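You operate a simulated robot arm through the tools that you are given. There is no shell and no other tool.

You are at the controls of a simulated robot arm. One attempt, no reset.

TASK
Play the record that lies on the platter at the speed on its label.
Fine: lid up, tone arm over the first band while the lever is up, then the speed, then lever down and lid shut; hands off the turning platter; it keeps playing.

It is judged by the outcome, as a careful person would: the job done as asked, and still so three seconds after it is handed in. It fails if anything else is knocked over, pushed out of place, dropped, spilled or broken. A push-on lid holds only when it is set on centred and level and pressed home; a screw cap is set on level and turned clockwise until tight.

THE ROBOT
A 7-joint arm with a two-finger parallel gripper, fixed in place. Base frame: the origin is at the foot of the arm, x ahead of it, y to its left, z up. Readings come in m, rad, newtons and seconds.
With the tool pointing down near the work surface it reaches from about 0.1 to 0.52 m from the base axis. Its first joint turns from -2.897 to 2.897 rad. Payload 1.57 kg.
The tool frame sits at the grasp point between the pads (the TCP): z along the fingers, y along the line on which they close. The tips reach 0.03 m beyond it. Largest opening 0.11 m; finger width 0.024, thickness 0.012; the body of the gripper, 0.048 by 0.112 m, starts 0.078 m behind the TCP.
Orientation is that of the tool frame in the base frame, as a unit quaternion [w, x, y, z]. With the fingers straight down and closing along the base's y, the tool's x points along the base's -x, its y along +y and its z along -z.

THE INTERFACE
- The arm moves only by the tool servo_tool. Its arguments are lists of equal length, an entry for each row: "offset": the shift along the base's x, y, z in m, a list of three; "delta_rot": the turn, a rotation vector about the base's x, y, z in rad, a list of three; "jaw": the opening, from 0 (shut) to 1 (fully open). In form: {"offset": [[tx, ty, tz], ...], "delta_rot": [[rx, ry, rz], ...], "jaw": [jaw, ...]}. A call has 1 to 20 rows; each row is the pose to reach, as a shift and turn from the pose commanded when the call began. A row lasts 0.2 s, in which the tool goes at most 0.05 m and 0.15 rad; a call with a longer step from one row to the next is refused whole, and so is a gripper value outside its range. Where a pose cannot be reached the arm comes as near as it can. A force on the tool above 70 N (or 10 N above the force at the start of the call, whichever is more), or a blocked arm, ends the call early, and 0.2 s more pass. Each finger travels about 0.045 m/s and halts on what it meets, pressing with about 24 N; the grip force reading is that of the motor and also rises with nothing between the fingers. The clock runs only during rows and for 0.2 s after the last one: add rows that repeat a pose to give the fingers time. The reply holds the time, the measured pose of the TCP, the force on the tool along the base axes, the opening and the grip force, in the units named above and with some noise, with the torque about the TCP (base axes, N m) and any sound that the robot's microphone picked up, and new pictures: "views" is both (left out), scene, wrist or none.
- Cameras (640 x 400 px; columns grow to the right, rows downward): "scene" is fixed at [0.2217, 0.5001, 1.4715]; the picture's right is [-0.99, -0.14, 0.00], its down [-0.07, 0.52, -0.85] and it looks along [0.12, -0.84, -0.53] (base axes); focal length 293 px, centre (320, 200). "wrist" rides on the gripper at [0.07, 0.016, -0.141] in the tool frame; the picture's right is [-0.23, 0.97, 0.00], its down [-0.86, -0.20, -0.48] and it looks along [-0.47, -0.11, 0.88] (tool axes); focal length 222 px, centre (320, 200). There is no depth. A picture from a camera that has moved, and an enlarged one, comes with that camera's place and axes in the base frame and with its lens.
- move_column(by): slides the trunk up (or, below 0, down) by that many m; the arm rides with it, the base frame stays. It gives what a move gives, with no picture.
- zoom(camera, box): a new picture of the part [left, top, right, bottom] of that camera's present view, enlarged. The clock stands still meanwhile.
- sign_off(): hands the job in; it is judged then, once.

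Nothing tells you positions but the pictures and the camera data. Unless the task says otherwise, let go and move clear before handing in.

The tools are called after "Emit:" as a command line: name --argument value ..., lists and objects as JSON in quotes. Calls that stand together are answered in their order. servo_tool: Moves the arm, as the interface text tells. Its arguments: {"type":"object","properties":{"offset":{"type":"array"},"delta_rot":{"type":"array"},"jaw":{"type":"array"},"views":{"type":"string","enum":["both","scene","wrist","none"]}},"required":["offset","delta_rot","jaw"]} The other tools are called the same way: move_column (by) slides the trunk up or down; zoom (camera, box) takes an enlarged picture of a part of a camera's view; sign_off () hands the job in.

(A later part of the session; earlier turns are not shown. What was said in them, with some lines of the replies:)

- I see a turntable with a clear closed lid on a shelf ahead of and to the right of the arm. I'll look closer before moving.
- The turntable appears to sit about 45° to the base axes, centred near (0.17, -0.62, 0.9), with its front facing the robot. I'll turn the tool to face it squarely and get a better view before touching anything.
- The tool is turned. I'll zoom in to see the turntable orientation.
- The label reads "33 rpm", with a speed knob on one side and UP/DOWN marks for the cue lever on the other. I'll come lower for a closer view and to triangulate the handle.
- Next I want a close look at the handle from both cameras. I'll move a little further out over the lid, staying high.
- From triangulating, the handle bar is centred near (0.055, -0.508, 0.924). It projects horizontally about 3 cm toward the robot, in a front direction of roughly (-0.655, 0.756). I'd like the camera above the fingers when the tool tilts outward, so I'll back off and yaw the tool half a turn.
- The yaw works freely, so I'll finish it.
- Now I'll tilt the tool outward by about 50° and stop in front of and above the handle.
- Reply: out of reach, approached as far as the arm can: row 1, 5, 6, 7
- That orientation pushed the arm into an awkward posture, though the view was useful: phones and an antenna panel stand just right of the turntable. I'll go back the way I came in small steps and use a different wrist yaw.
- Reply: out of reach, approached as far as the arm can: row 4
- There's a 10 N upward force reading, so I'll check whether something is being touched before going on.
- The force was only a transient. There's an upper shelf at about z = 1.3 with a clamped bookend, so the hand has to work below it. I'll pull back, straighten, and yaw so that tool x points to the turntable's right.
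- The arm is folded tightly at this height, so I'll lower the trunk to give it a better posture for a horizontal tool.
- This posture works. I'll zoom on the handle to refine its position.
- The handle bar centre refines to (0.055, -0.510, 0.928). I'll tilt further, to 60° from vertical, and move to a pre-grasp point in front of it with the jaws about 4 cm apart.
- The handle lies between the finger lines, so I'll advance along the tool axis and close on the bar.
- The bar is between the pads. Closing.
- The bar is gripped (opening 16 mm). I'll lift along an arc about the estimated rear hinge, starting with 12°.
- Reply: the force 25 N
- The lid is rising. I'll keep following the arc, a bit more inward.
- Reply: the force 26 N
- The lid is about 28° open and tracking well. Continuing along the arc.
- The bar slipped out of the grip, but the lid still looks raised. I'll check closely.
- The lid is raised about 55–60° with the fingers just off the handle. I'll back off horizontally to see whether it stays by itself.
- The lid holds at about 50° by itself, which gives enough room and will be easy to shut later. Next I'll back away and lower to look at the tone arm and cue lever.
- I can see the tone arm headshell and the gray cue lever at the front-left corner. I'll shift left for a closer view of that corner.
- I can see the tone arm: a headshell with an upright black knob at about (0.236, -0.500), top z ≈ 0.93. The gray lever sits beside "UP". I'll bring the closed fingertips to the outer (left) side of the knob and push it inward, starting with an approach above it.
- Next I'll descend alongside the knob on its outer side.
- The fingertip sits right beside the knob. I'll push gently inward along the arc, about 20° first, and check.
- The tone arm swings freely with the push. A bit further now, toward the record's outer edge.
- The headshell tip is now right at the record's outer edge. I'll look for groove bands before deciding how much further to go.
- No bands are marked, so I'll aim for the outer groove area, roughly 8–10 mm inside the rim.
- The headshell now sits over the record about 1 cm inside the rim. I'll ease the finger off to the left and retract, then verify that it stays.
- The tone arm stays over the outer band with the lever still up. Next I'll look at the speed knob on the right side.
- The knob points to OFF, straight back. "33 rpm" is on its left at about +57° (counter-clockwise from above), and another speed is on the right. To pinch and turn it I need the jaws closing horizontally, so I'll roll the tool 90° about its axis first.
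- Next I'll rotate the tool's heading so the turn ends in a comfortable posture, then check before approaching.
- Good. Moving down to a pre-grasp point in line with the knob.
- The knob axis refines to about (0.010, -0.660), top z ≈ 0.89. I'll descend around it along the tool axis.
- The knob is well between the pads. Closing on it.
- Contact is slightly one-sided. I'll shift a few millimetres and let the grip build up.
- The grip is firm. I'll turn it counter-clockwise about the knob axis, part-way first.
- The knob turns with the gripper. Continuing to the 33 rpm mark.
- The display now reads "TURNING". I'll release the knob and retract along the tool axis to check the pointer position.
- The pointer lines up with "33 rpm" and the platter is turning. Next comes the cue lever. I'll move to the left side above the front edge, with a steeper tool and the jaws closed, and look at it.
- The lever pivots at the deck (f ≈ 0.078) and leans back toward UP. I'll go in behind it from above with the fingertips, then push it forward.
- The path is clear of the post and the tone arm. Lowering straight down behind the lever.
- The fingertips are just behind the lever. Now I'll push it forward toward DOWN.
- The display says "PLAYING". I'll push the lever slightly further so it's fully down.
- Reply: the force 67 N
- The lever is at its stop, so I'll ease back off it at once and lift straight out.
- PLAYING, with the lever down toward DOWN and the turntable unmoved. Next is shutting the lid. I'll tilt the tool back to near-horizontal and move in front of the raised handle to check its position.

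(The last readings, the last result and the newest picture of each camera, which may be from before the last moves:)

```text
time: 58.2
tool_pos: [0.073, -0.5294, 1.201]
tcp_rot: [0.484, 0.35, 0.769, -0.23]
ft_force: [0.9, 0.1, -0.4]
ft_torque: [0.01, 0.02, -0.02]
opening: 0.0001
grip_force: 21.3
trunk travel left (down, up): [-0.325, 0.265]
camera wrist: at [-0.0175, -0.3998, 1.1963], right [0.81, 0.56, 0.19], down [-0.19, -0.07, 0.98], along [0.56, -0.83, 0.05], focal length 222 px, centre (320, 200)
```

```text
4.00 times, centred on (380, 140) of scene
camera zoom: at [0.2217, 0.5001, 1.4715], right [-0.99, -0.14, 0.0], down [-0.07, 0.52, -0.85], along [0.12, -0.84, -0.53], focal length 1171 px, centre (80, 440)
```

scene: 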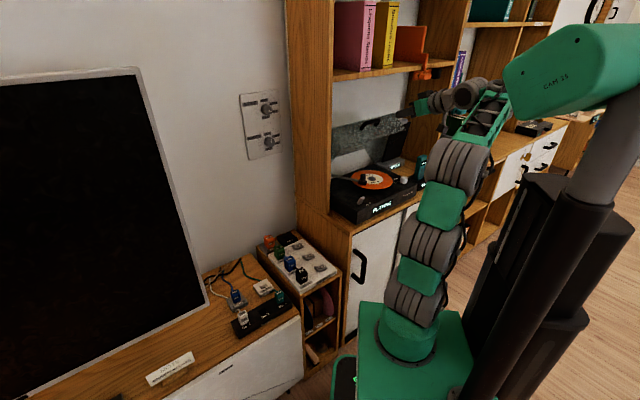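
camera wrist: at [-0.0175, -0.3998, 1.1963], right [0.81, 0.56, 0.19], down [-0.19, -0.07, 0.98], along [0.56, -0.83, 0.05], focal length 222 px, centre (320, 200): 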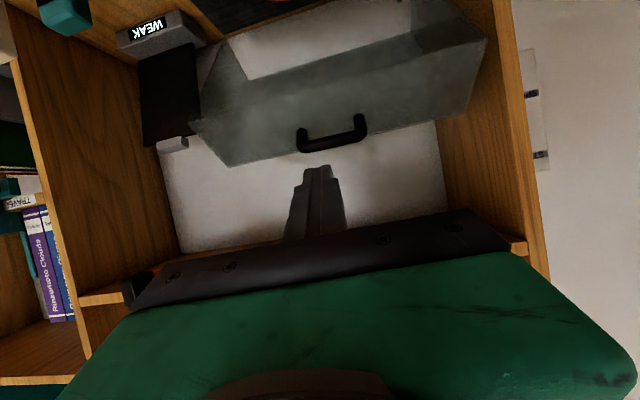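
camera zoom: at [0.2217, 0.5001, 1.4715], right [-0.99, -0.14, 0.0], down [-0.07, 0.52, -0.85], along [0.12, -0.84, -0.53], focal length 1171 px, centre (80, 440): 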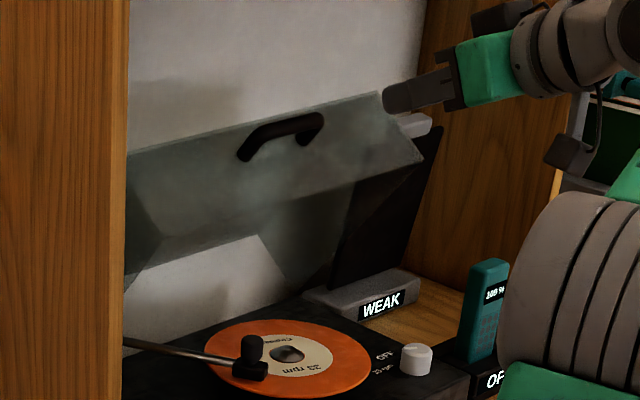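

The handle bar is at about (f -0.02, z 1.14) and the lid's front-top edge is just behind it. I'll bring the closed fingers over the top of that edge, then press it down along its arc.

Emit:
servo_tool --offset '[[0.0236, -0.0273, 0.0], [0.0472, -0.0546, 0.0], [0.0709, -0.082, 0.0], [0.0945, -0.1093, 0.0], [0.1181, -0.1366, 0.0], [0.1181, -0.1366, 0.0]]' --delta_rot '[[0, 0, 0], [0, 0, 0], [0, 0, 0], [0, 0, 0], [0, 0, 0], [0, 0, 0]]' --jaw '[0, 0, 0, 0, 0, 0]'

Emit:
zoom --camera "wrist" --box '[200, 60, 440, 240]'

Emit:
zoom --camera "scene" --box '[320, 90, 440, 190]'

```text
time: 59.6
tool_pos: [0.1926, -0.6635, 1.2002]
tcp_rot: [0.483, 0.349, 0.769, -0.23]
ft_force: [-0.9, -0.4, 0.5]
ft_torque: [-0.01, 0.02, 0.01]
opening: 0.0003
grip_force: 21.4
trunk travel left (down, up): [-0.325, 0.265]
camera wrist: at [0.1019, -0.5345, 1.1966], right [0.81, 0.56, 0.19], down [-0.18, -0.07, 0.98], along [0.56, -0.83, 0.05], focal length 222 px, centre (320, 200)
```

scene: 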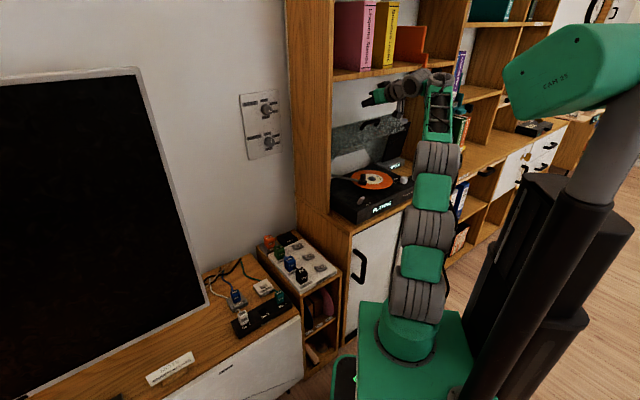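
wrist: 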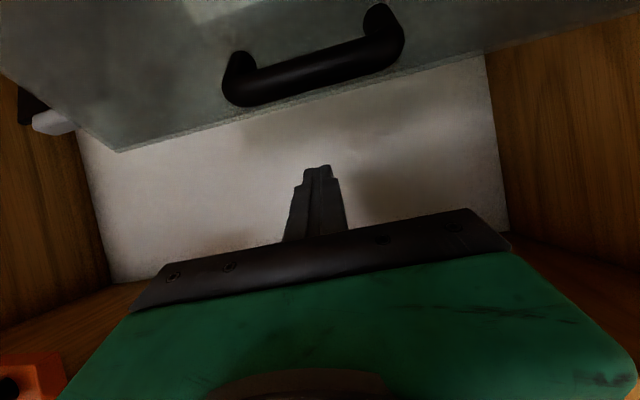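

```text
2.22 times, centred on (320, 150) of wrist
camera zoom: at [0.1019, -0.5345, 1.1966], right [0.81, 0.56, 0.19], down [-0.18, -0.07, 0.98], along [0.56, -0.83, 0.05], focal length 494 px, centre (320, 311)
```

zoom: 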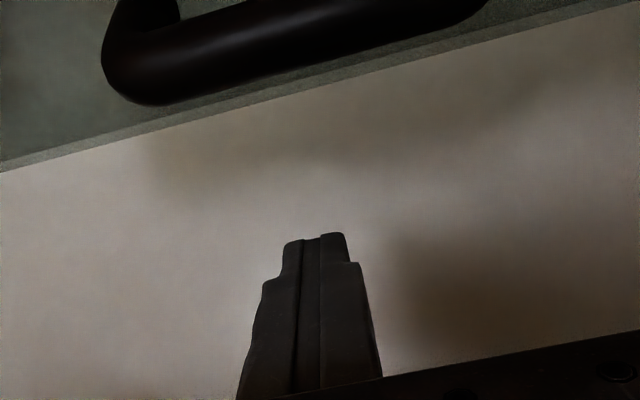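

```text
4.00 times, centred on (380, 140) of scene
camera zoom: at [0.2217, 0.5001, 1.4715], right [-0.99, -0.14, 0.0], down [-0.07, 0.52, -0.85], along [0.12, -0.84, -0.53], focal length 1171 px, centre (80, 440)
```

zoom: 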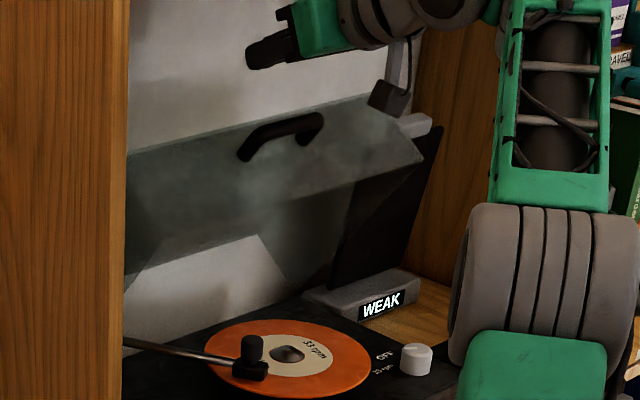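

I need a little more reach past the edge before pressing down. Moving in, then lowering gently.

Emit:
servo_tool --offset '[[0.0089, -0.0102, 0.0], [0.0177, -0.0204, 0.0], [0.0177, -0.0204, -0.02], [0.0177, -0.0204, -0.04]]' --delta_rot '[[0, 0, 0], [0, 0, 0], [0, 0, 0], [0, 0, 0]]' --jaw '[0, 0, 0, 0]'

Emit:
zoom --camera "wrist" --box '[200, 60, 440, 240]'

Emit:
zoom --camera "scene" --box '[320, 90, 440, 190]'

```text
time: 60.6
tool_pos: [0.2102, -0.6839, 1.1591]
tcp_rot: [0.483, 0.35, 0.768, -0.232]
ft_force: [0.7, 0.6, -0.3]
ft_torque: [-0.04, 0.0, 0.0]
opening: 0.0001
grip_force: 21.5
trunk travel left (down, up): [-0.325, 0.265]
camera wrist: at [0.1189, -0.5555, 1.1557], right [0.81, 0.56, 0.19], down [-0.18, -0.07, 0.98], along [0.56, -0.83, 0.05], focal length 222 px, centre (320, 200)
```

scene: 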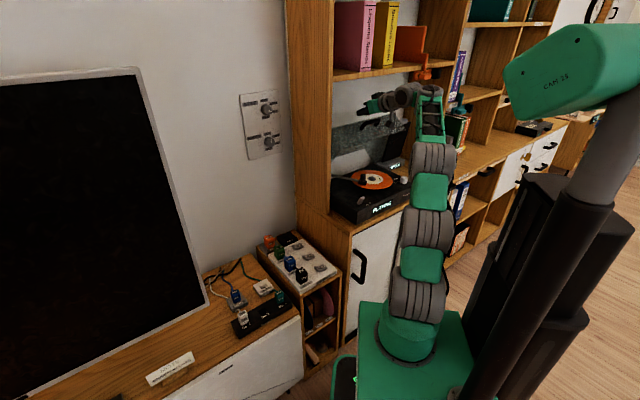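
wrist: 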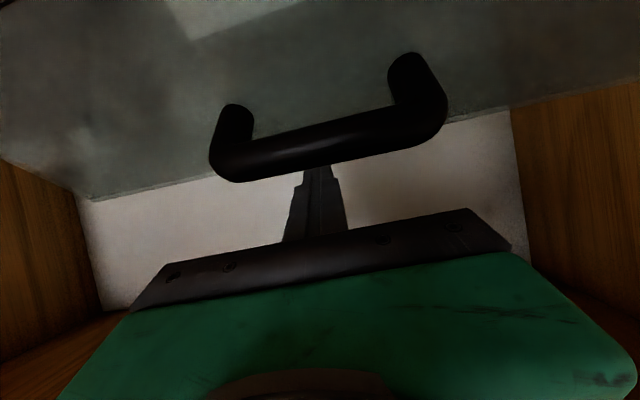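

```text
2.22 times, centred on (320, 150) of wrist
camera zoom: at [0.1189, -0.5555, 1.1557], right [0.81, 0.56, 0.19], down [-0.18, -0.07, 0.98], along [0.56, -0.83, 0.05], focal length 494 px, centre (320, 311)
```

zoom: 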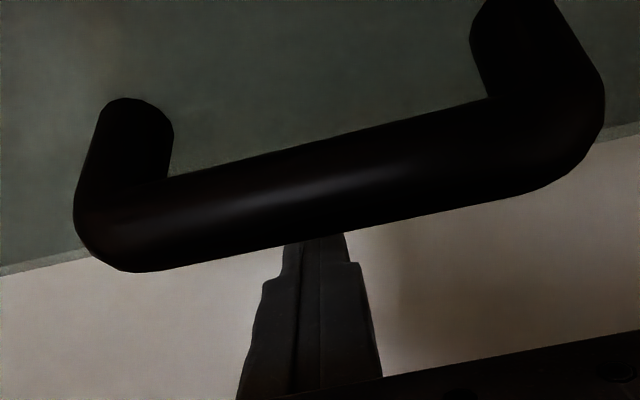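

```text
4.00 times, centred on (380, 140) of scene
camera zoom: at [0.2217, 0.5001, 1.4715], right [-0.99, -0.14, 0.0], down [-0.07, 0.52, -0.85], along [0.12, -0.84, -0.53], focal length 1171 px, centre (80, 440)
```

zoom: 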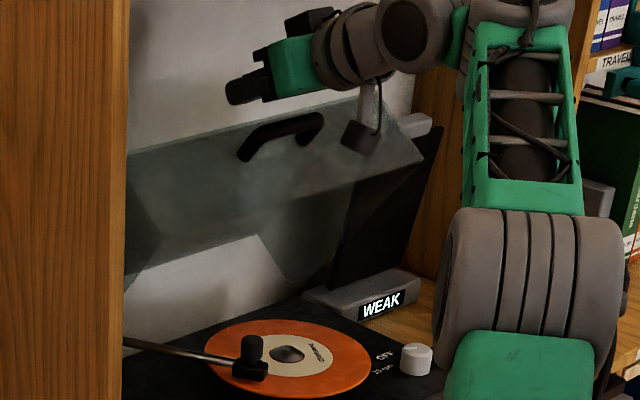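

The fingers are past the handle and above the lid edge. Now I'll press and follow the lid's arc forward and down.

Emit:
servo_tool --offset '[[0, 0, -0.013], [-0.0081, 0.0093, -0.0165], [-0.014, 0.0162, -0.0185], [-0.02, 0.0231, -0.021], [-0.026, 0.03, -0.0235], [-0.0317, 0.0366, -0.027]]' --delta_rot '[[0, 0, 0], [0, 0, 0], [0, 0, 0], [0, 0, 0], [0, 0, 0], [0, 0, 0]]' --jaw '[0, 0, 0, 0, 0, 0]'

Emit:
zoom --camera "wrist" --box '[200, 60, 440, 240]'

Emit:
zoom --camera "scene" --box '[320, 90, 440, 190]'

```text
time: 62.0
tool_pos: [0.178, -0.649, 1.1318]
tcp_rot: [0.484, 0.349, 0.769, -0.23]
ft_force: [-0.5, -0.5, 0.9]
ft_torque: [-0.04, 0.04, -0.02]
opening: 0.0002
grip_force: 21.5
trunk travel left (down, up): [-0.325, 0.265]
camera wrist: at [0.0878, -0.5188, 1.1283], right [0.81, 0.56, 0.19], down [-0.18, -0.07, 0.98], along [0.56, -0.82, 0.05], focal length 222 px, centre (320, 200)
```

scene: 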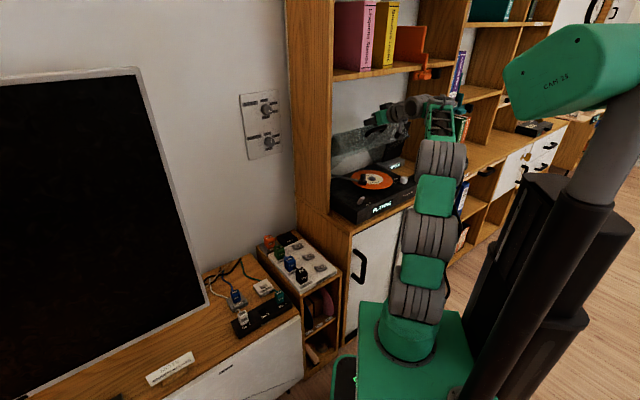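
wrist: 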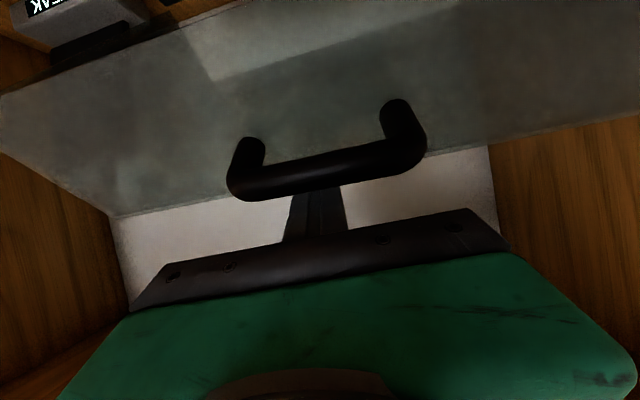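

```text
2.22 times, centred on (320, 150) of wrist
camera zoom: at [0.0878, -0.5188, 1.1283], right [0.81, 0.56, 0.19], down [-0.18, -0.07, 0.98], along [0.56, -0.82, 0.05], focal length 494 px, centre (320, 311)
```

zoom: 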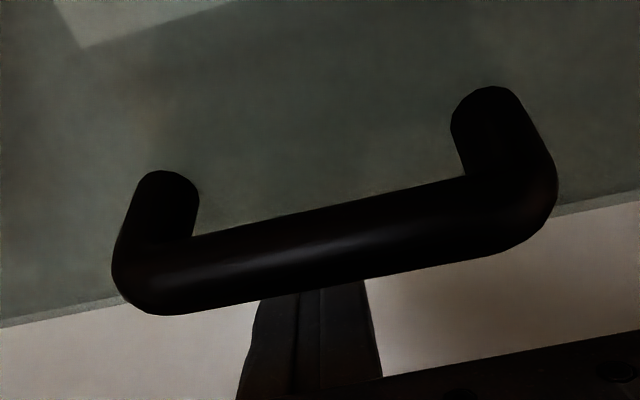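

```text
4.00 times, centred on (380, 140) of scene
camera zoom: at [0.2217, 0.5001, 1.4715], right [-0.99, -0.14, 0.0], down [-0.07, 0.52, -0.85], along [0.12, -0.84, -0.53], focal length 1171 px, centre (80, 440)
```

zoom: 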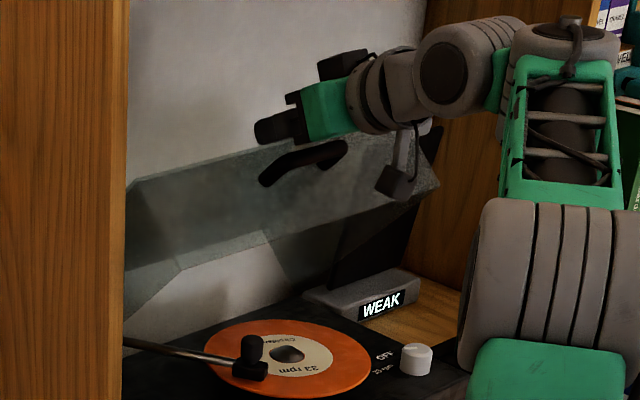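

The lid follows with very little force. Continuing down the arc.

Emit:
servo_tool --offset '[[-0.0119, 0.0138, -0.0055], [-0.0229, 0.0265, -0.014], [-0.0335, 0.0388, -0.0238], [-0.0436, 0.0504, -0.0346], [-0.0531, 0.0615, -0.0464], [-0.0622, 0.0719, -0.0593], [-0.0706, 0.0817, -0.0731]]' --delta_rot '[[0, 0, 0], [0, 0, 0], [0, 0, 0], [0, 0, 0], [0, 0, 0], [0, 0, 0], [0, 0, 0]]' --jaw '[0, 0, 0, 0, 0, 0, 0]'

Emit:
zoom --camera "scene" --box '[320, 110, 440, 220]'

```text
time: 63.6
tool_pos: [0.1075, -0.5656, 1.0575]
tcp_rot: [0.483, 0.349, 0.769, -0.23]
ft_force: [0.9, -0.3, 0.1]
ft_torque: [0.01, -0.02, -0.03]
opening: 0.0
grip_force: 21.2
trunk travel left (down, up): [-0.325, 0.265]
camera wrist: at [0.017, -0.4364, 1.0549], right [0.81, 0.56, 0.19], down [-0.18, -0.07, 0.98], along [0.56, -0.82, 0.05], focal length 222 px, centre (320, 200)
```

scene: 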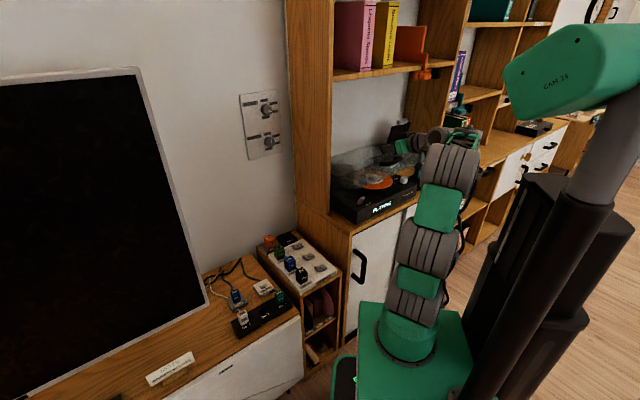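
wrist: 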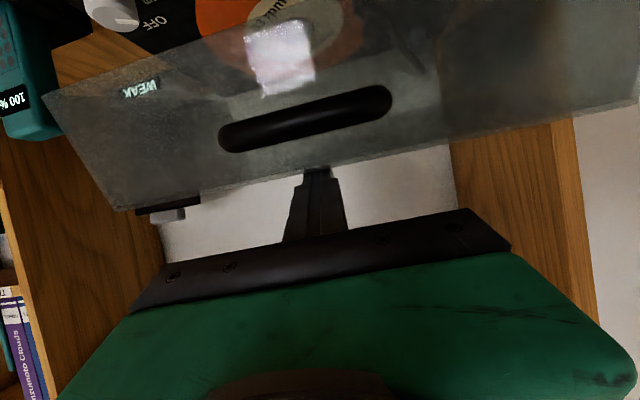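

```text
3.64 times, centred on (380, 165) of scene
camera zoom: at [0.2217, 0.5001, 1.4715], right [-0.99, -0.14, 0.0], down [-0.07, 0.52, -0.85], along [0.12, -0.84, -0.53], focal length 1065 px, centre (102, 327)
```

zoom: 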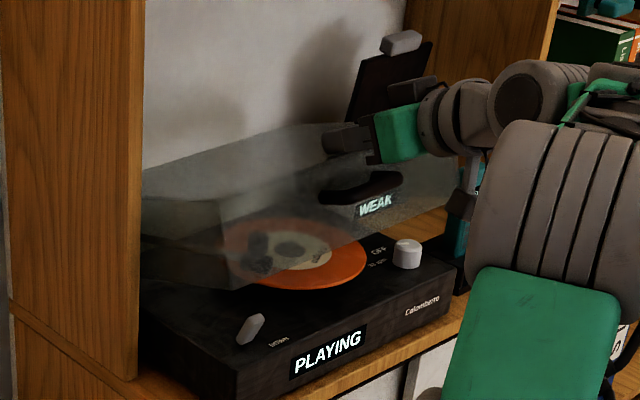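

About halfway down. Next I'll follow it to closed.

Emit:
servo_tool --offset '[[-0.0068, 0.0079, -0.0134], [-0.0139, 0.016, -0.0288], [-0.0202, 0.0234, -0.045], [-0.0259, 0.0299, -0.0618], [-0.0307, 0.0355, -0.0765]]' --delta_rot '[[0, 0, 0], [0, 0, 0], [0, 0, 0], [0, 0, 0], [0, 0, 0]]' --jaw '[0, 0, 0, 0, 0]'

Emit:
zoom --camera "scene" --box '[320, 130, 440, 230]'

Emit:
zoom --camera "wrist" --box '[160, 60, 480, 240]'

```text
time: 64.8
tool_pos: [0.0774, -0.532, 0.989]
tcp_rot: [0.485, 0.346, 0.768, -0.235]
ft_force: [4.7, -7.9, 20.2]
ft_torque: [-0.53, -0.45, -0.16]
opening: 0.0
grip_force: 21.3
trunk travel left (down, up): [-0.325, 0.265]
camera wrist: at [-0.0127, -0.4021, 0.9829], right [0.81, 0.56, 0.18], down [-0.18, -0.06, 0.98], along [0.56, -0.82, 0.06], focal length 222 px, centre (320, 200)
```

scene: 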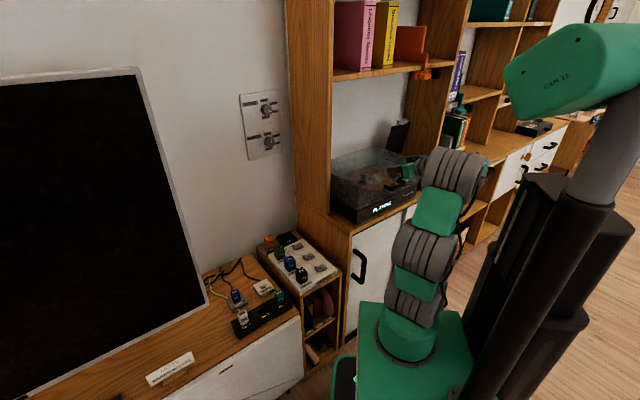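
wrist: 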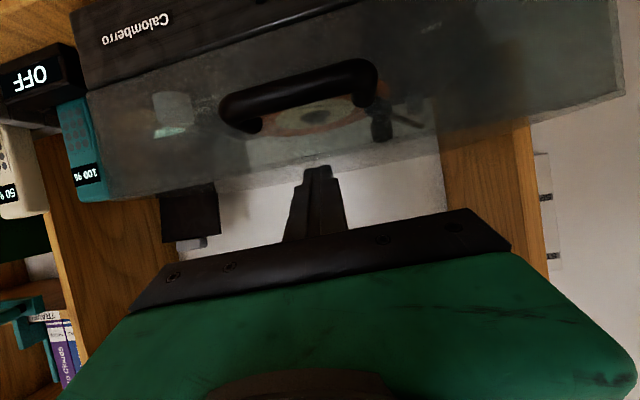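

```text
4.00 times, centred on (380, 180) of scene
camera zoom: at [0.2217, 0.5001, 1.4715], right [-0.99, -0.14, 0.0], down [-0.07, 0.52, -0.85], along [0.12, -0.84, -0.53], focal length 1171 px, centre (80, 280)
```

zoom: 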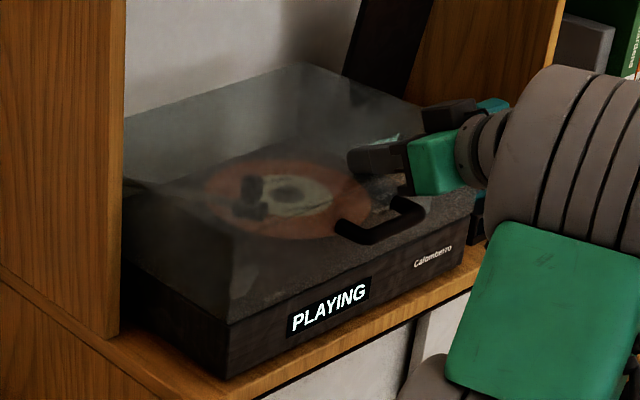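

```text
2.00 times, centred on (320, 150) of wrist
camera zoom: at [-0.0127, -0.4021, 0.9829], right [0.81, 0.56, 0.18], down [-0.18, -0.06, 0.98], along [0.56, -0.82, 0.06], focal length 444 px, centre (320, 300)
```

zoom: 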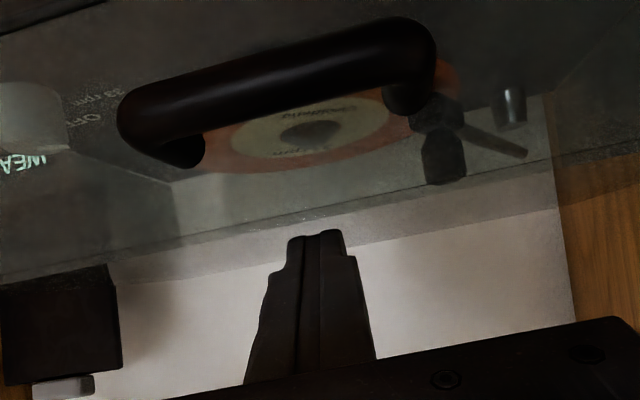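

The lid is shut: the handle is back at its original pixel position, and the display reads PLAYING. I'll lift off and retreat.

Emit:
servo_tool --offset '[[0, 0, 0.02], [-0.005, 0.006, 0.05], [-0.025, 0.03, 0.08], [-0.05, 0.06, 0.1], [-0.07, 0.085, 0.11], [-0.09, 0.11, 0.12]]' --delta_rot '[[0, 0, 0], [0, 0, 0], [0, 0, 0], [0, 0, 0], [0, 0, 0], [0, 0, 0]]' --jaw '[0, 0, 0, 0, 0, 0]'

Emit:
zoom --camera "scene" --box '[320, 130, 440, 230]'

Emit:
zoom --camera "wrist" --box '[160, 0, 480, 200]'

```text
time: 66.2
tool_pos: [0.0021, -0.4379, 1.0968]
tcp_rot: [0.483, 0.349, 0.769, -0.231]
ft_force: [-0.1, -0.7, 0.1]
ft_torque: [0.0, 0.01, 0.02]
opening: 0.0
grip_force: 21.4
out of reach, approached as far as the arm can: row 6
trunk travel left (down, up): [-0.325, 0.265]
camera wrist: at [-0.0881, -0.3092, 1.0919], right [0.81, 0.56, 0.19], down [-0.18, -0.07, 0.98], along [0.56, -0.83, 0.05], focal length 222 px, centre (320, 200)
```

scene: 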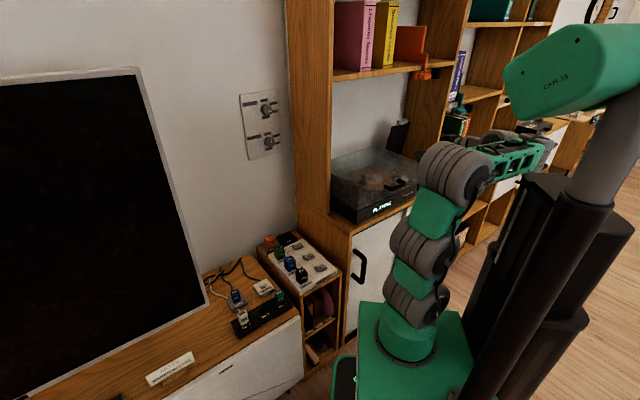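
wrist: 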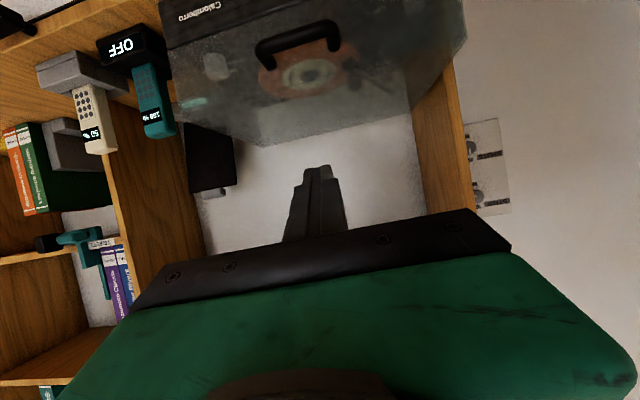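

```text
4.00 times, centred on (380, 180) of scene
camera zoom: at [0.2217, 0.5001, 1.4715], right [-0.99, -0.14, 0.0], down [-0.07, 0.52, -0.85], along [0.12, -0.84, -0.53], focal length 1171 px, centre (80, 280)
```

zoom: 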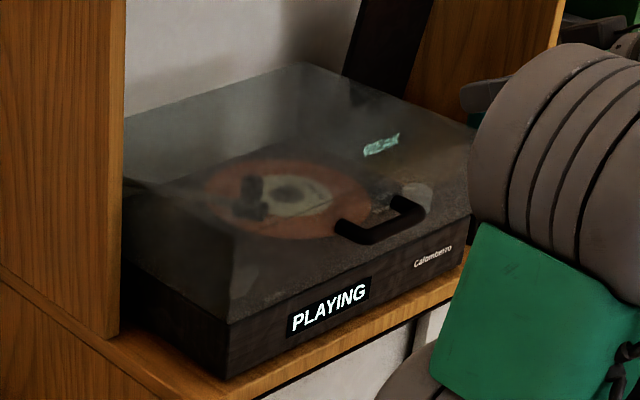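

```text
2.00 times, centred on (320, 100) of wrist
camera zoom: at [-0.0881, -0.3092, 1.0919], right [0.81, 0.56, 0.19], down [-0.18, -0.07, 0.98], along [0.56, -0.83, 0.05], focal length 444 px, centre (320, 400)
```

zoom: 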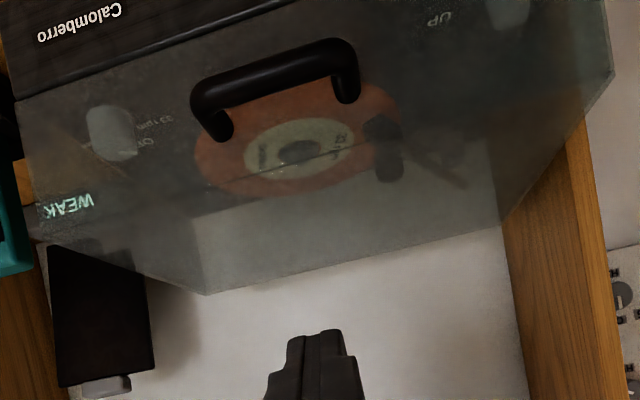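

The lid is down, the arm is clear and it's playing. I'll wait a few seconds to confirm it keeps playing.

Emit:
servo_tool --offset '[[0, 0, 0], [0, 0, 0], [0, 0, 0], [0, 0, 0], [0, 0, 0], [0, 0, 0], [0, 0, 0], [0, 0, 0], [0, 0, 0], [0, 0, 0], [0, 0, 0], [0, 0, 0], [0, 0, 0], [0, 0, 0], [0, 0, 0], [0, 0, 0]]' --delta_rot '[[0, 0, 0], [0, 0, 0], [0, 0, 0], [0, 0, 0], [0, 0, 0], [0, 0, 0], [0, 0, 0], [0, 0, 0], [0, 0, 0], [0, 0, 0], [0, 0, 0], [0, 0, 0], [0, 0, 0], [0, 0, 0], [0, 0, 0], [0, 0, 0]]' --jaw '[0, 0, 0, 0, 0, 0, 0, 0, 0, 0, 0, 0, 0, 0, 0, 0]' --views "none"

Emit:
zoom --camera "scene" --box '[320, 130, 440, 230]'

Emit:
zoom --camera "wrist" --box '[240, 20, 400, 120]'

```text
time: 69.6
tool_pos: [0.0027, -0.4383, 1.0955]
tcp_rot: [0.483, 0.35, 0.768, -0.231]
ft_force: [0.3, 0.3, -0.7]
ft_torque: [0.0, -0.02, 0.0]
opening: 0.0001
grip_force: 21.7
trunk travel left (down, up): [-0.325, 0.265]
```

```text
4.00 times, centred on (380, 180) of scene
camera zoom: at [0.2217, 0.5001, 1.4715], right [-0.99, -0.14, 0.0], down [-0.07, 0.52, -0.85], along [0.12, -0.84, -0.53], focal length 1171 px, centre (80, 280)
```

zoom: 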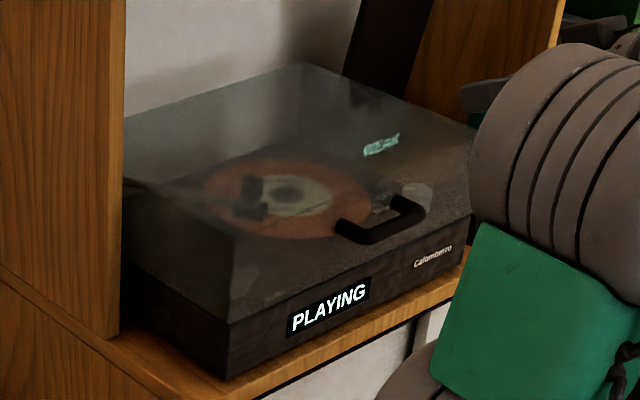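

```text
4.00 times, centred on (320, 70) of wrist
camera zoom: at [-0.0881, -0.3096, 1.0918], right [0.81, 0.56, 0.19], down [-0.18, -0.07, 0.98], along [0.56, -0.83, 0.05], focal length 888 px, centre (320, 720)
```

zoom: 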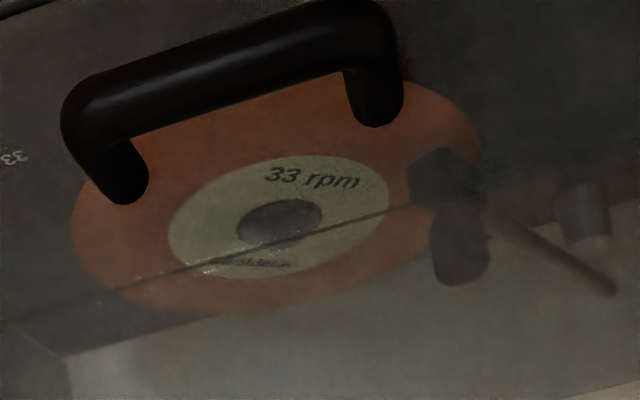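

The record is still turning and the display still reads PLAYING. The tone arm is on the outer band, the speed is at 33, the lid is shut and nothing else has moved. Handing in.

Emit:
sign_off

```text
The job is handed in.
```

The record is playing at 33 rpm, the speed on its label, with the lid shut and the arm clear. I watched it for about three more seconds before handing in, and the display still read PLAYING.

- **Tone arm:** I swung it over the record while the lever was up, to about 1 cm inside the rim. The record shows no band markings, so I took the outer groove area as the first band.
- **Speed:** the knob went from OFF to the 33 rpm mark and the platter started turning.
- **Lever:** I pushed it to DOWN, and the display changed to PLAYING. It reached its stop with about 66 N on it before I backed off. The turntable stayed in place.
- **Lid:** the handle slipped from the grip at roughly 50° open, but the lid held there and did not drop. I closed it by pressing its front edge down, and the handle is back where it started.

In the pictures, nothing else on the shelf looked moved or knocked.
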